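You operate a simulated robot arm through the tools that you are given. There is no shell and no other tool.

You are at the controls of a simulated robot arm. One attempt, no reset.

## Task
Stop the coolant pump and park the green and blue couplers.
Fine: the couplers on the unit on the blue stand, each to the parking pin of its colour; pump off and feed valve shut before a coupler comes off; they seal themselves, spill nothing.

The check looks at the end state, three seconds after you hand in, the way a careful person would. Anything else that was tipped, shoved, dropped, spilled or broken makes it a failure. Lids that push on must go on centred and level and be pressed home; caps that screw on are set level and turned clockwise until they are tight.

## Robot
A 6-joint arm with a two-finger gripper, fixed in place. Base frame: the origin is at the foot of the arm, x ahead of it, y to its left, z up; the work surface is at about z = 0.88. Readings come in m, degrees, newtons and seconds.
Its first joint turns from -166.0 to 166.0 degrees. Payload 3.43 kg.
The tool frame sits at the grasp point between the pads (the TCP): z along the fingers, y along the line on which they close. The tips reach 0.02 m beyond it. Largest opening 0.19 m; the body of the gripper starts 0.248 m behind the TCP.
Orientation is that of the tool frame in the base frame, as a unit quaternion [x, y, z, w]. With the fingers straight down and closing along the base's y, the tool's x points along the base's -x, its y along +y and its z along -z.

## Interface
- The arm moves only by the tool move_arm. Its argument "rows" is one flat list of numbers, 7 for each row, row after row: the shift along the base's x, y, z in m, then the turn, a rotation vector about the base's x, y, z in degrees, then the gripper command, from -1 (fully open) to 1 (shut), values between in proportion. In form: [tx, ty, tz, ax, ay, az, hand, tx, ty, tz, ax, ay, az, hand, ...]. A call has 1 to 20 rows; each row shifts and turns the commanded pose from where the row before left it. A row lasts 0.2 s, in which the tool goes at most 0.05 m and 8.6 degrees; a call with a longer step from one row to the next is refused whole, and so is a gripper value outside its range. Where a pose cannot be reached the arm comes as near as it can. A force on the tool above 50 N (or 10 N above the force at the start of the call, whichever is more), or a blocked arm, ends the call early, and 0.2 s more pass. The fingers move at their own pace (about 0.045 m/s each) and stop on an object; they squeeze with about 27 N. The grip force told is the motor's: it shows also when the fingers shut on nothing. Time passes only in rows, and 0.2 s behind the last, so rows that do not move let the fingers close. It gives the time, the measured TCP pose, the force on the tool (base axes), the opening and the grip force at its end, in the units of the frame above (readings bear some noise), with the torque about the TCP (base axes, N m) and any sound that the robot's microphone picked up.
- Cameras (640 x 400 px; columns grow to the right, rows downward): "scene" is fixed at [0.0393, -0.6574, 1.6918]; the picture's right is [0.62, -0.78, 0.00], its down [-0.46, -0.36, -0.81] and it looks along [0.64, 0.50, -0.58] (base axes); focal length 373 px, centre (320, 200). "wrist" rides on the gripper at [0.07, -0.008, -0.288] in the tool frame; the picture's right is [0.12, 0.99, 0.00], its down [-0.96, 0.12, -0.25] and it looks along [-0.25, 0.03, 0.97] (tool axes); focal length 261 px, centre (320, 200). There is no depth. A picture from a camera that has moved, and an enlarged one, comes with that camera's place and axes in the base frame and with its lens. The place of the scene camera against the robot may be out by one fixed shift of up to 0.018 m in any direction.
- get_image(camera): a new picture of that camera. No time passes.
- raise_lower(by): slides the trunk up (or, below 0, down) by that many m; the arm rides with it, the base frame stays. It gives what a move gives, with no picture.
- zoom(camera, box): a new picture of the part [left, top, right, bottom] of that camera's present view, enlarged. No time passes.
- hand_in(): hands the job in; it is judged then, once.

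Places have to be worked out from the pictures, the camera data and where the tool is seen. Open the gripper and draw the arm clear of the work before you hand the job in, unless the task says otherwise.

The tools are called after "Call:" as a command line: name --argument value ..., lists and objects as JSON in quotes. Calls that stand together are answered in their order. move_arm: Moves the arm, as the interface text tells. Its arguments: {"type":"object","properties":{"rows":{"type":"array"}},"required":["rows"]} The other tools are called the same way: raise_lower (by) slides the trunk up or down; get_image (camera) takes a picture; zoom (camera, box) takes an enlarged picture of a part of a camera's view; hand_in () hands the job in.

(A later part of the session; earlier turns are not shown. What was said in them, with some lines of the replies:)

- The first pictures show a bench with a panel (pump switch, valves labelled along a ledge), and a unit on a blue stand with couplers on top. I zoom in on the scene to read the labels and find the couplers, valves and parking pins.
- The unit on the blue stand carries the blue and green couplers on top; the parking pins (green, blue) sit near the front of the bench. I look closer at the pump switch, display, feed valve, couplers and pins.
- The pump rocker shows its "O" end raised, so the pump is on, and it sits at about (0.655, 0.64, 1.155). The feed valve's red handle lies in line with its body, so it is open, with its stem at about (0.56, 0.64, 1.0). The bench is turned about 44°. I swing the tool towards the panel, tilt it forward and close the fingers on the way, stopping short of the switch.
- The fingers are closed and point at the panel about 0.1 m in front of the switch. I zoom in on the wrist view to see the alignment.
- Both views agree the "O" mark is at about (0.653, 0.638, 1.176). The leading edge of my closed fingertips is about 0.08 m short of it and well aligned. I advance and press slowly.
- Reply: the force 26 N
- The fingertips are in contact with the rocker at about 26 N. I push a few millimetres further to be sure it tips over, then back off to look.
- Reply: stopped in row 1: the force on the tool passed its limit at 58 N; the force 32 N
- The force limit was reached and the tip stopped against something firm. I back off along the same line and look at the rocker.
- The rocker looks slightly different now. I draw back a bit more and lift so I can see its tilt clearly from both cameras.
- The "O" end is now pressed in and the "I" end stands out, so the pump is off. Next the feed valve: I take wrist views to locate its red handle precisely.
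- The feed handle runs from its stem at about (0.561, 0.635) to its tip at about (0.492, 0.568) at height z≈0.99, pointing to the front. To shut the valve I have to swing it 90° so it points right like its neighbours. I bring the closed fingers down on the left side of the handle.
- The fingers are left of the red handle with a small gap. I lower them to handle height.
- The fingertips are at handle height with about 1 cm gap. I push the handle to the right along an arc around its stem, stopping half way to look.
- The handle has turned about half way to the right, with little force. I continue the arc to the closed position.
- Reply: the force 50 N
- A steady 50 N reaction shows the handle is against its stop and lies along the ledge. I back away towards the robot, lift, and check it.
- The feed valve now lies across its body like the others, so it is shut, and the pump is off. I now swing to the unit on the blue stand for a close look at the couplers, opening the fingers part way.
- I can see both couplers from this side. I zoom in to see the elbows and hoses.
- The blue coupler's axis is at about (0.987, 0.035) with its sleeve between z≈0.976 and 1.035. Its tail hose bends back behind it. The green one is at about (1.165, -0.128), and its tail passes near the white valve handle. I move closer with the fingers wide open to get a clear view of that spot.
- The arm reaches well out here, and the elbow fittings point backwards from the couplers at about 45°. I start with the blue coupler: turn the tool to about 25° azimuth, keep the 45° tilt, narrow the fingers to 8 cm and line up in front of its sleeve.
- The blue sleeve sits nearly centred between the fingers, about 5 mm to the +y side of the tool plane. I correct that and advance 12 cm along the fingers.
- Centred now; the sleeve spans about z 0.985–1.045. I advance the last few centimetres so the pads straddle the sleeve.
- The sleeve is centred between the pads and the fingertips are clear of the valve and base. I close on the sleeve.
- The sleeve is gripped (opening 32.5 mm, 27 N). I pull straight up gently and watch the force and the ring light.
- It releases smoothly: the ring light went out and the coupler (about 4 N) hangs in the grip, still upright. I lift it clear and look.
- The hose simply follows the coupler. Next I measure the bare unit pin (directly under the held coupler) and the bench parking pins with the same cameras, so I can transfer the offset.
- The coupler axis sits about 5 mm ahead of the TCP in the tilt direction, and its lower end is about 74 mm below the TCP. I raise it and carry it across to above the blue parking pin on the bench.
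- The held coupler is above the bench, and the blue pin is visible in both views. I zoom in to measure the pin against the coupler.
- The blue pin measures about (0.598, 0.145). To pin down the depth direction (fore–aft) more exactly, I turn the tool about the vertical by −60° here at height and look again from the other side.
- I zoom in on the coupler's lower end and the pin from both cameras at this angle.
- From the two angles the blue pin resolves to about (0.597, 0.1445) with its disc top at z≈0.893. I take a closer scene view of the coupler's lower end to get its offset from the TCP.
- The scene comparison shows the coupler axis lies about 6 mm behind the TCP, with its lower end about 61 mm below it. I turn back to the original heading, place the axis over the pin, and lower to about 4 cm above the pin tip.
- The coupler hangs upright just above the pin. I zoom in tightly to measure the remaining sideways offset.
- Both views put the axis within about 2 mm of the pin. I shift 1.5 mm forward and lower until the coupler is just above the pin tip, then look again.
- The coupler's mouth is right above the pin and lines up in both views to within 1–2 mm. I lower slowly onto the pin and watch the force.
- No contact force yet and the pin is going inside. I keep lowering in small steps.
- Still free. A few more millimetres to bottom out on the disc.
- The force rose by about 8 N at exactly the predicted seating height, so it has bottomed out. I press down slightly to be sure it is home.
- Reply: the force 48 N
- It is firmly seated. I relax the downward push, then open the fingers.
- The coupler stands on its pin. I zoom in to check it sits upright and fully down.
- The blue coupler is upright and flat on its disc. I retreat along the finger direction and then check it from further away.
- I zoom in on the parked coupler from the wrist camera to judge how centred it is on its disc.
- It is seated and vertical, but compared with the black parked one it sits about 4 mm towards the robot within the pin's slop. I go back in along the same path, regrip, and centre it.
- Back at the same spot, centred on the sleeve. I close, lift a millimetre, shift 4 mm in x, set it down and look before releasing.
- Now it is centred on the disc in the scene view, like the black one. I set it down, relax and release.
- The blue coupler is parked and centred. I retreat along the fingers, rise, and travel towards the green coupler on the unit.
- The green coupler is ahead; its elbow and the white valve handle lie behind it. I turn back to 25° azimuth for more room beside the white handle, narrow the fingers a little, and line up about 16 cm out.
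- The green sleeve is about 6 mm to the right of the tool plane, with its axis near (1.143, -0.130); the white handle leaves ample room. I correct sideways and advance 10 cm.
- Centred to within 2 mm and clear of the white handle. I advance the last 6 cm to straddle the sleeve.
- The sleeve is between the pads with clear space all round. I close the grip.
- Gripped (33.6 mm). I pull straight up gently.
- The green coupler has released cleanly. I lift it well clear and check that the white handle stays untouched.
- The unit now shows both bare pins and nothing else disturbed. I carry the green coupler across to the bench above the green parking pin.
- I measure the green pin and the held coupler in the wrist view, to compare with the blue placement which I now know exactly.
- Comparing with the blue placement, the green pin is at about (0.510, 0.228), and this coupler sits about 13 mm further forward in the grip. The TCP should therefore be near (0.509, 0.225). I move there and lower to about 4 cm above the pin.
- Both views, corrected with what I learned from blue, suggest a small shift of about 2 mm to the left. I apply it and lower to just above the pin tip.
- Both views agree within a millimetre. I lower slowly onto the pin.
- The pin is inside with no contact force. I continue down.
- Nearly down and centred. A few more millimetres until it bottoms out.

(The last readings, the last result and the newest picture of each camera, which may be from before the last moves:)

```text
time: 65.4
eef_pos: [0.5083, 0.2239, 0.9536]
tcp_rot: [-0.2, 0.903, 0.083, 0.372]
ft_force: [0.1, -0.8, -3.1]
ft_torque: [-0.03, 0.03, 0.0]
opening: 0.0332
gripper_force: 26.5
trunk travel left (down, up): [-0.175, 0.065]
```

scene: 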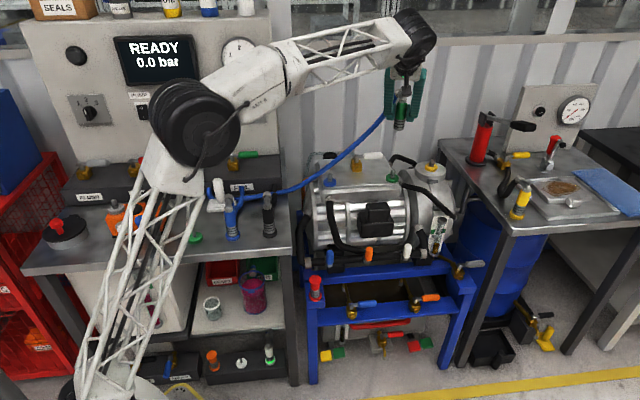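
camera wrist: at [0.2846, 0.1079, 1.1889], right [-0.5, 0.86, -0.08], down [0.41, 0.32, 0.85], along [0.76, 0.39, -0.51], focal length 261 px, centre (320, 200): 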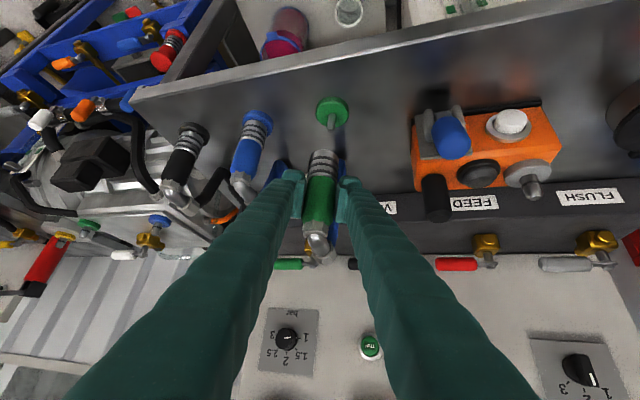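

Still hanging free (−3 N), so I go on in small steps.

Call:
move_arm --rows '[0, 0, -0.002, 0, 0, 0, 1, 0, 0, -0.002, 0, 0, 0, 1]'

Call:
zoom --camera "scene" --box '[175, 205, 215, 250]'

Call:
zoom --camera "wrist" --box '[295, 115, 355, 175]'

```text
time: 66.0
eef_pos: [0.5089, 0.2237, 0.9541]
tcp_rot: [-0.2, 0.902, 0.083, 0.373]
ft_force: [-6.6, 0.5, 28.3]
ft_torque: [-0.23, -0.04, -0.02]
opening: 0.033
gripper_force: 26.5
trunk travel left (down, up): [-0.175, 0.065]
```

```text
8.89 times, centred on (195, 228) of scene
camera zoom: at [0.0393, -0.6574, 1.6918], right [0.62, -0.78, 0.0], down [-0.46, -0.36, -0.81], along [0.64, 0.5, -0.58], focal length 3315 px, centre (1431, -44)
```

zoom: 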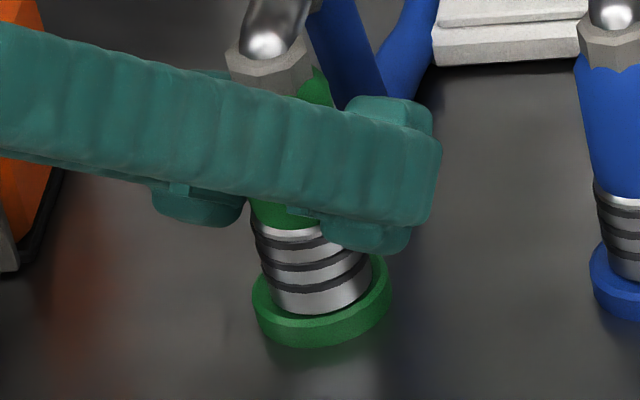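

```text
6.67 times, centred on (325, 145) of wrist
camera zoom: at [0.2831, 0.109, 1.1066], right [-0.5, 0.86, -0.08], down [0.41, 0.32, 0.86], along [0.77, 0.39, -0.51], focal length 1738 px, centre (287, 567)
```

zoom: 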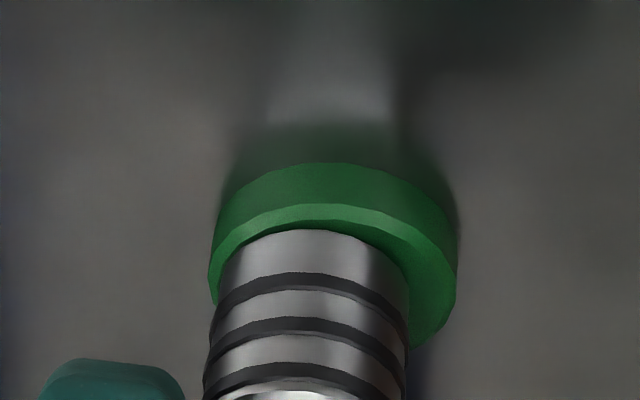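

It bottoms out at 28 N. It sits about 2–3 mm towards the robot on its disc, so I ease up slightly and shift it forward to centre it.

Call:
move_arm --rows '[0, 0, 0.003, 0, 0, 0, 1, 0, 0, 0.003, 0, 0, 0, 1, 0.002, 0.0018, 0, 0, 0, 0, 1, 0, 0, 0, 0, 0, 0, 1]'

Call:
zoom --camera "scene" --box '[175, 205, 215, 250]'

Call:
zoom --camera "wrist" --box '[295, 115, 355, 175]'

```text
time: 67.0
eef_pos: [0.5114, 0.2256, 0.9549]
tcp_rot: [-0.2, 0.903, 0.081, 0.371]
ft_force: [-0.1, 0.9, -3.8]
ft_torque: [0.01, -0.01, 0.01]
opening: 0.033
gripper_force: 26.7
trunk travel left (down, up): [-0.175, 0.065]
```

```text
8.89 times, centred on (195, 228) of scene
camera zoom: at [0.0393, -0.6574, 1.6918], right [0.62, -0.78, 0.0], down [-0.46, -0.36, -0.81], along [0.64, 0.5, -0.58], focal length 3315 px, centre (1431, -44)
```

zoom: 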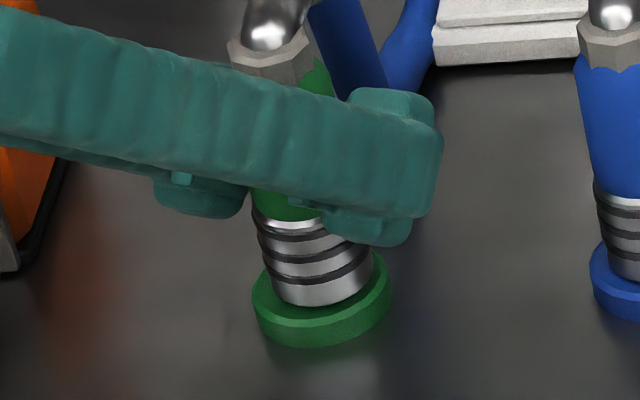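

```text
6.67 times, centred on (325, 145) of wrist
camera zoom: at [0.2856, 0.1106, 1.1101], right [-0.5, 0.86, -0.08], down [0.41, 0.32, 0.85], along [0.76, 0.39, -0.52], focal length 1738 px, centre (287, 567)
```

zoom: 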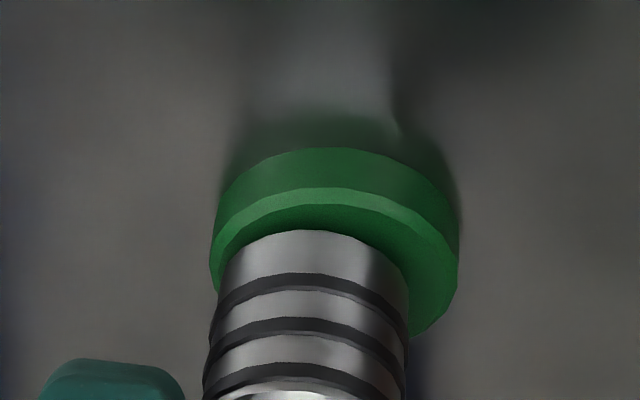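

Now it is centred. I set it down, take out the push, and release.

Call:
move_arm --rows '[0, 0, -0.002, 0, 0, 0, 1, 0, 0, -0.0015, 0, 0, 0, 1, 0, 0, 0, 0, 0, 0, 1]'

```text
time: 67.8
eef_pos: [0.5113, 0.2257, 0.9538]
tcp_rot: [-0.2, 0.902, 0.082, 0.373]
ft_force: [-3.1, -1.4, 9.9]
ft_torque: [-0.24, -0.04, -0.05]
opening: 0.0327
gripper_force: 27.0
trunk travel left (down, up): [-0.175, 0.065]
```

Seated with about 10 N of downward push. I relax half a millimetre and open the fingers.

Call:
move_arm --rows '[0, 0, 0.0007, 0, 0, 0, 1, 0, 0, 0, 0, 0, 0, 0.6, 0, 0, 0, 0, 0, 0, 0.3, 0, 0, 0, 0, 0, 0, 0.3, 0, 0, 0, 0, 0, 0, 0.3, 0, 0, 0, 0, 0, 0, 0.3]'

Call:
zoom --camera "scene" --box '[175, 205, 215, 250]'

Call:
zoom --camera "wrist" --box '[250, 100, 390, 220]'

```text
time: 69.2
eef_pos: [0.5102, 0.2242, 0.9534]
tcp_rot: [-0.2, 0.903, 0.083, 0.372]
ft_force: [0.2, 0.3, 0.1]
ft_torque: [-0.02, 0.0, -0.02]
opening: 0.0664
gripper_force: 0.0
trunk travel left (down, up): [-0.175, 0.065]
```

```text
8.89 times, centred on (195, 228) of scene
camera zoom: at [0.0393, -0.6574, 1.6918], right [0.62, -0.78, 0.0], down [-0.46, -0.36, -0.81], along [0.64, 0.5, -0.58], focal length 3315 px, centre (1431, -44)
```

zoom: 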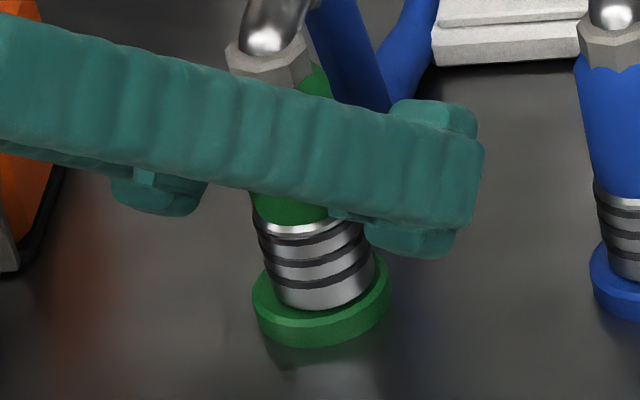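

```text
3.33 times, centred on (320, 160) of wrist
camera zoom: at [0.2853, 0.1107, 1.1074], right [-0.5, 0.86, -0.08], down [0.41, 0.32, 0.85], along [0.76, 0.39, -0.51], focal length 869 px, centre (320, 333)
```

zoom: 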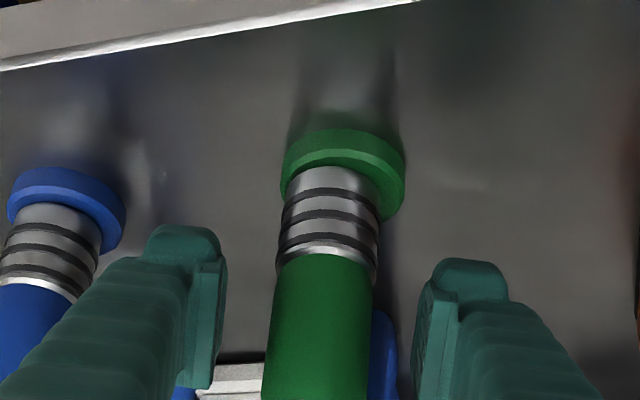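

Both couplers are on their pins. I retreat along the fingers, rise, and draw the arm clear.

Call:
move_arm --rows '[-0.0128, -0.0059, 0.0142, 0, 0, 0, 0.3, -0.0208, -0.0097, 0.023, 0, 0, 0, 0.3, -0.0208, -0.0097, 0.023, 0, 0, 0, 0.3, -0.0208, -0.0097, 0.023, 0, 0, 0, 0.3, -0.0208, -0.0097, 0.023, 0, 0, 0, 0.3, 0, 0, 0.04, 0, 0, 0, 0.3, 0, 0, 0.04, 0, 0, 0, 0.3, 0, 0, 0.04, 0, 0, 0, 0, 0, 0, 0.04, 0, 0, 0, -0.5, 0, 0, 0.04, 0, 0, 0, -1]'

Call:
get_image --camera "scene"

Call:
get_image --camera "wrist"

Call:
zoom --camera "scene" --box '[160, 160, 290, 250]'

Call:
zoom --camera "scene" --box '[280, 130, 460, 260]'

```text
time: 71.4
eef_pos: [0.4152, 0.1802, 1.262]
tcp_rot: [-0.2, 0.903, 0.082, 0.371]
ft_force: [-0.6, 0.1, 0.5]
ft_torque: [0.04, -0.03, -0.01]
opening: 0.1351
gripper_force: 0.1
trunk travel left (down, up): [-0.175, 0.065]
```

```text
taken
```

scene: 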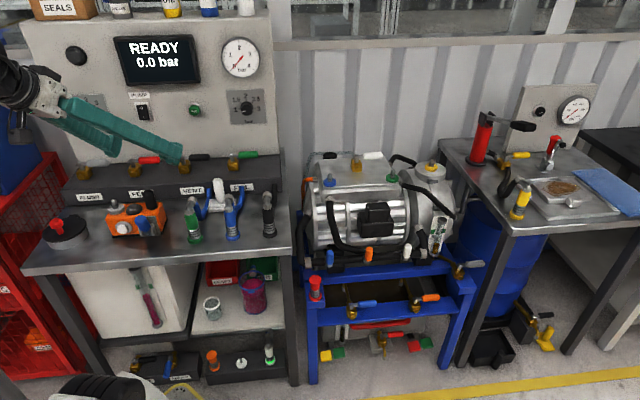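

```text
taken
camera wrist: at [0.1894, 0.0659, 1.4163], right [-0.5, 0.86, -0.08], down [0.41, 0.32, 0.85], along [0.76, 0.39, -0.52], focal length 261 px, centre (320, 200)
```

wrist: 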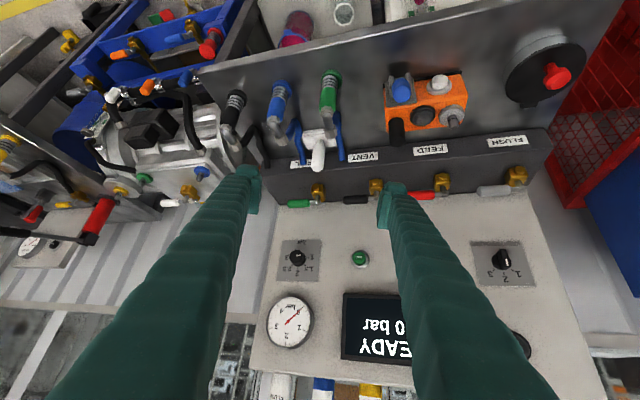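

```text
4.44 times, centred on (225, 205) of scene
camera zoom: at [0.0393, -0.6574, 1.6918], right [0.62, -0.78, 0.0], down [-0.46, -0.36, -0.81], along [0.64, 0.5, -0.58], focal length 1658 px, centre (742, 178)
```

zoom: 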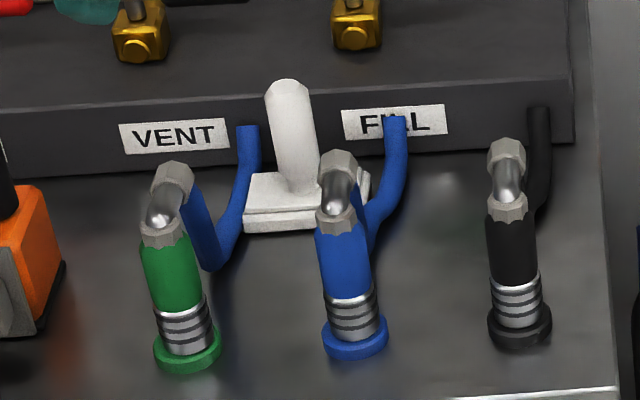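

```text
3.08 times, centred on (370, 195) of scene
camera zoom: at [0.0393, -0.6574, 1.6918], right [0.62, -0.78, 0.0], down [-0.46, -0.36, -0.81], along [0.64, 0.5, -0.58], focal length 1148 px, centre (166, 215)
```

zoom: 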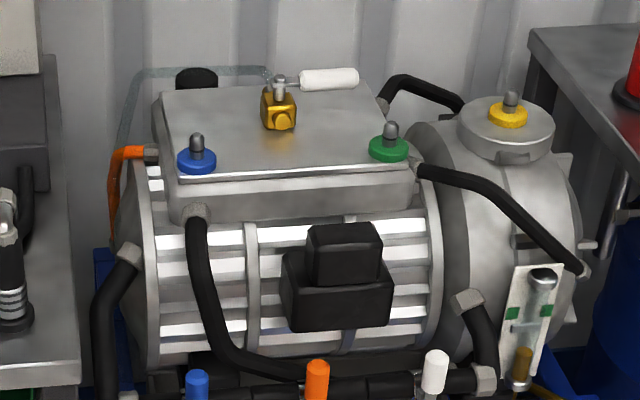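

Both couplers stand upright on their own pins, and the unit shows two bare stubs. I raise the arm clear with the fingers fully open, and take a final look at the pump switch and feed valve.

Call:
move_arm --rows '[-0.005, -0.02, 0.03, 0, 0, 0, -1, -0.005, -0.03, 0.03, 0, 0, 0, -1, -0.005, -0.03, 0.03, 0, 0, 0, -1, 0, -0.03, 0.02, 0, 0, 0, -1, 0, 0, 0, 0, 0, 0, -1, 0, 0, 0, 0, 0, 0, -1]'

Call:
zoom --camera "scene" --box '[70, 30, 280, 200]'

Call:
zoom --camera "scene" --box '[120, 85, 165, 130]'

Call:
zoom --camera "scene" --box '[180, 180, 250, 250]'

Call:
get_image --camera "scene"

```text
time: 73.0
eef_pos: [0.3632, 0.1719, 1.3702]
tcp_rot: [-0.336, 0.861, 0.138, 0.356]
ft_force: [0.4, 0.1, -0.1]
ft_torque: [-0.02, -0.02, -0.01]
opening: 0.19
gripper_force: 0.0
trunk travel left (down, up): [-0.175, 0.065]
stopped in row 6: the arm was blocked; the commanded pose is now the measured one
```

```text
2.35 times, centred on (175, 115) of scene
camera zoom: at [0.0393, -0.6574, 1.6918], right [0.62, -0.78, 0.0], down [-0.46, -0.36, -0.81], along [0.64, 0.5, -0.58], focal length 878 px, centre (661, 400)
```

zoom: 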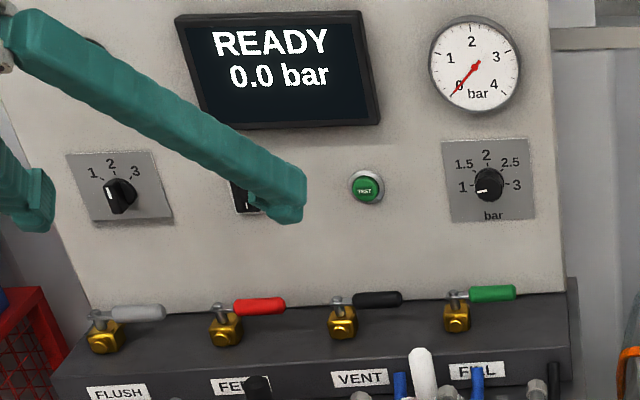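

```text
8.89 times, centred on (142, 108) of scene
camera zoom: at [0.0393, -0.6574, 1.6918], right [0.62, -0.78, 0.0], down [-0.46, -0.36, -0.81], along [0.64, 0.5, -0.58], focal length 3315 px, centre (1898, 1022)
```

zoom: 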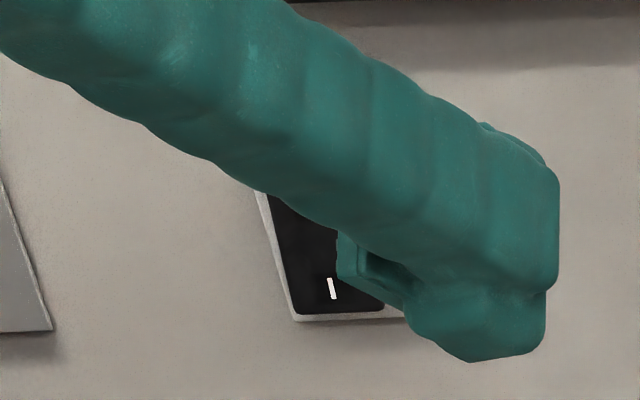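

```text
5.71 times, centred on (215, 215) of scene
camera zoom: at [0.0393, -0.6574, 1.6918], right [0.62, -0.78, 0.0], down [-0.46, -0.36, -0.81], along [0.64, 0.5, -0.58], focal length 2131 px, centre (920, 114)
```

zoom: 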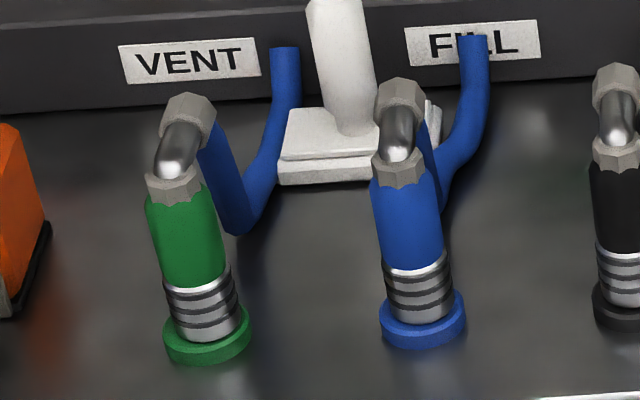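

```text
taken
```

scene: 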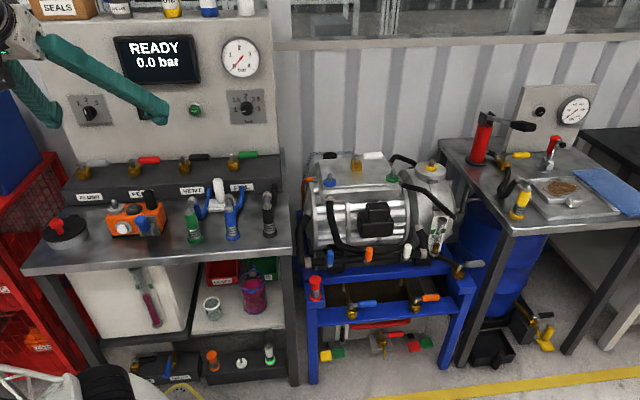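

The arm merely ran into its own near-reach limit there (no force). I move it forward and to the right at height, clear of the bench items, and recheck the switch.

Call:
move_arm --rows '[0.03, -0.01, 0.0, 0, 0, 0, -1, 0.03, -0.03, 0.0, 0, 0, 0, -1, 0.03, -0.035, 0.0, 0, 0, 0, -1, 0.025, -0.035, 0, 0, 0, 0, -1, 0.02, -0.035, 0, 0, 0, 0, -1, 0, -0.03, 0, 0, 0, 0, -1, 0, 0, 0, 0, 0, 0, -1]'

Call:
get_image --camera "scene"

Call:
zoom --camera "scene" --box '[120, 85, 165, 130]'

Call:
get_image --camera "wrist"

```text
time: 74.2
eef_pos: [0.4777, 0.1012, 1.3803]
tcp_rot: [-0.412, 0.827, 0.161, 0.346]
ft_force: [-0.8, 1.0, 1.8]
ft_torque: [-0.31, -0.16, -0.35]
opening: 0.1897
gripper_force: 0.0
trunk travel left (down, up): [-0.175, 0.065]
stopped in row 6: the arm was blocked; the commanded pose is now the measured one
```

```text
taken
```

scene: 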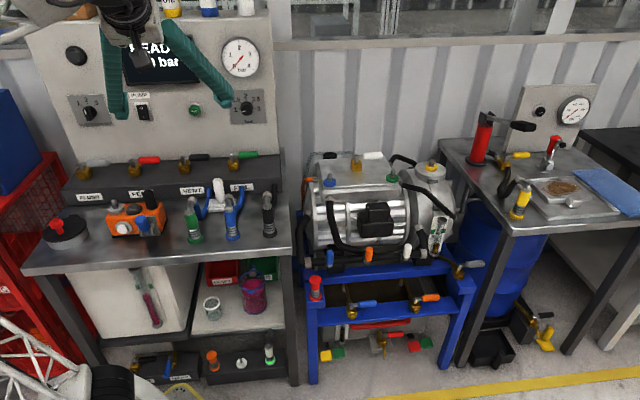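

```text
8.89 times, centred on (142, 108) of scene
camera zoom: at [0.0393, -0.6574, 1.6918], right [0.62, -0.78, 0.0], down [-0.46, -0.36, -0.81], along [0.64, 0.5, -0.58], focal length 3315 px, centre (1898, 1022)
```

zoom: 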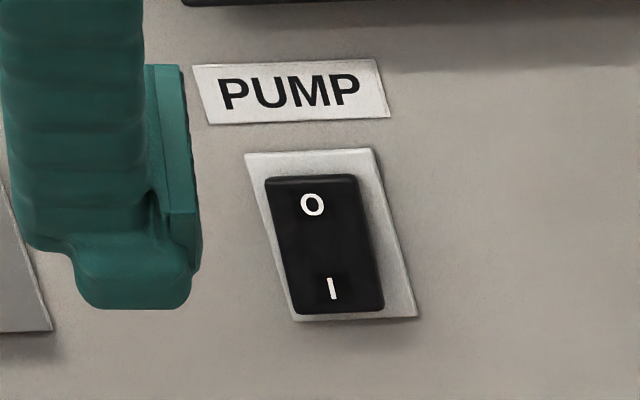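

```text
taken
camera wrist: at [0.3289, -0.103, 1.5331], right [-0.84, 0.54, -0.1], down [0.2, 0.48, 0.85], along [0.51, 0.69, -0.51], focal length 261 px, centre (320, 200)
```

wrist: 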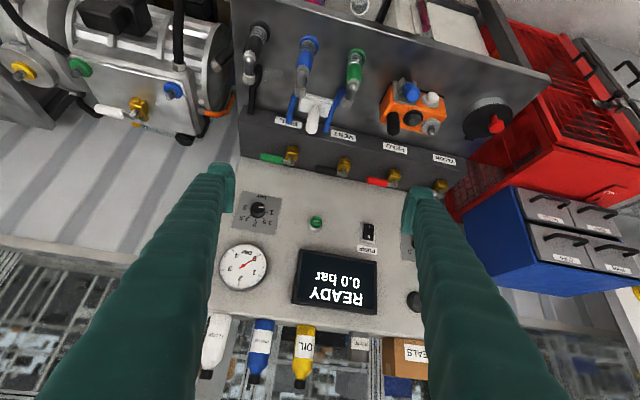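

The pump switch still shows "O" pressed in, the feed valve is shut, and everything on the bench is in place. The arm is only at an awkward wrist limit, so I bring it to a relaxed pose high over the bench before handing in.

Call:
move_arm --rows '[0.02, 0.005, 0.0, 0, 0, -5, -1, 0.025, 0.005, 0.0, 0, 0, -7, -1, 0.025, 0.005, 0, 0, 0, -7, -1, 0.02, 0.005, 0, 0, 0, -7, -1, 0.0, 0, 0, 0, 0, -7, -1, 0, 0, 0, 0, 0, 0, -1]'

Call:
get_image --camera "scene"

Call:
zoom --camera "scene" --box '[30, 140, 290, 280]'

```text
time: 75.6
eef_pos: [0.5715, 0.1163, 1.3776]
tcp_rot: [-0.156, 0.911, 0.058, 0.378]
ft_force: [0.6, 0.0, 0.6]
ft_torque: [-0.01, -0.01, 0.02]
opening: 0.1901
gripper_force: 0.1
trunk travel left (down, up): [-0.175, 0.065]
```

```text
taken
```

scene: 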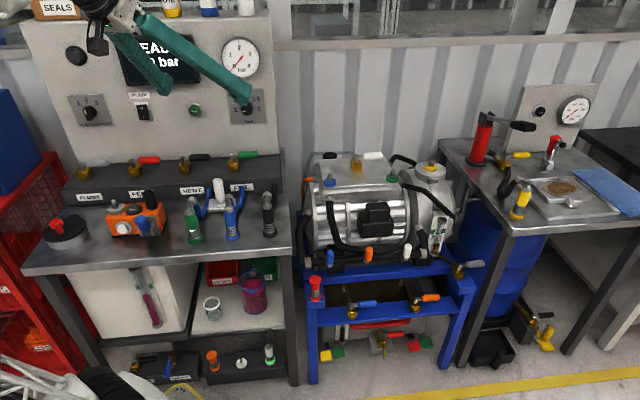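

```text
2.46 times, centred on (160, 210) of scene
camera zoom: at [0.0393, -0.6574, 1.6918], right [0.62, -0.78, 0.0], down [-0.46, -0.36, -0.81], along [0.64, 0.5, -0.58], focal length 918 px, centre (714, 175)
```

zoom: 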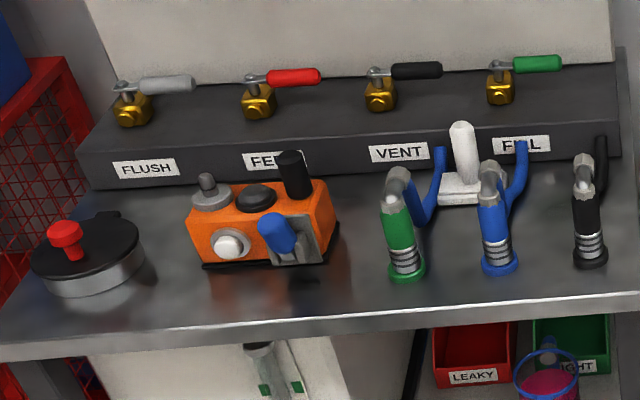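

The pump is off, the feed valve is shut, and both couplers stand upright on their own coloured pins. Nothing else has been disturbed, the gripper is open and the arm is clear. I hand the job in.

Call:
hand_in

```text
The job is handed in.
```

The job is done and handed in. The pump was switched off and the feed valve shut before any coupler came off, and both couplers are now parked.

- **Pump:** the rocker has its "O" end pressed in. The panel read "READY 0.0 bar" before and after I switched it, so I judged this from the rocker alone.
- **Feed valve:** the red handle is turned across its body and lines up with the other shut valves.
- **Couplers:** green and blue each released with a gentle pull. Both stand upright on the parking pin of their own colour, pressed down until they bottomed out. I saw no spill.
- **Surroundings:** nothing else looked moved or tipped in the last pictures. The gripper is fully open and the arm is raised clear of the bench.

I regripped the blue coupler once and shifted it about 4 mm to centre it on its disc. While drawing back at the end, the arm was reported blocked twice. I saw no contact and the forces were near zero, so I took this as its own reach limit and moved it to a relaxed pose before handing in.
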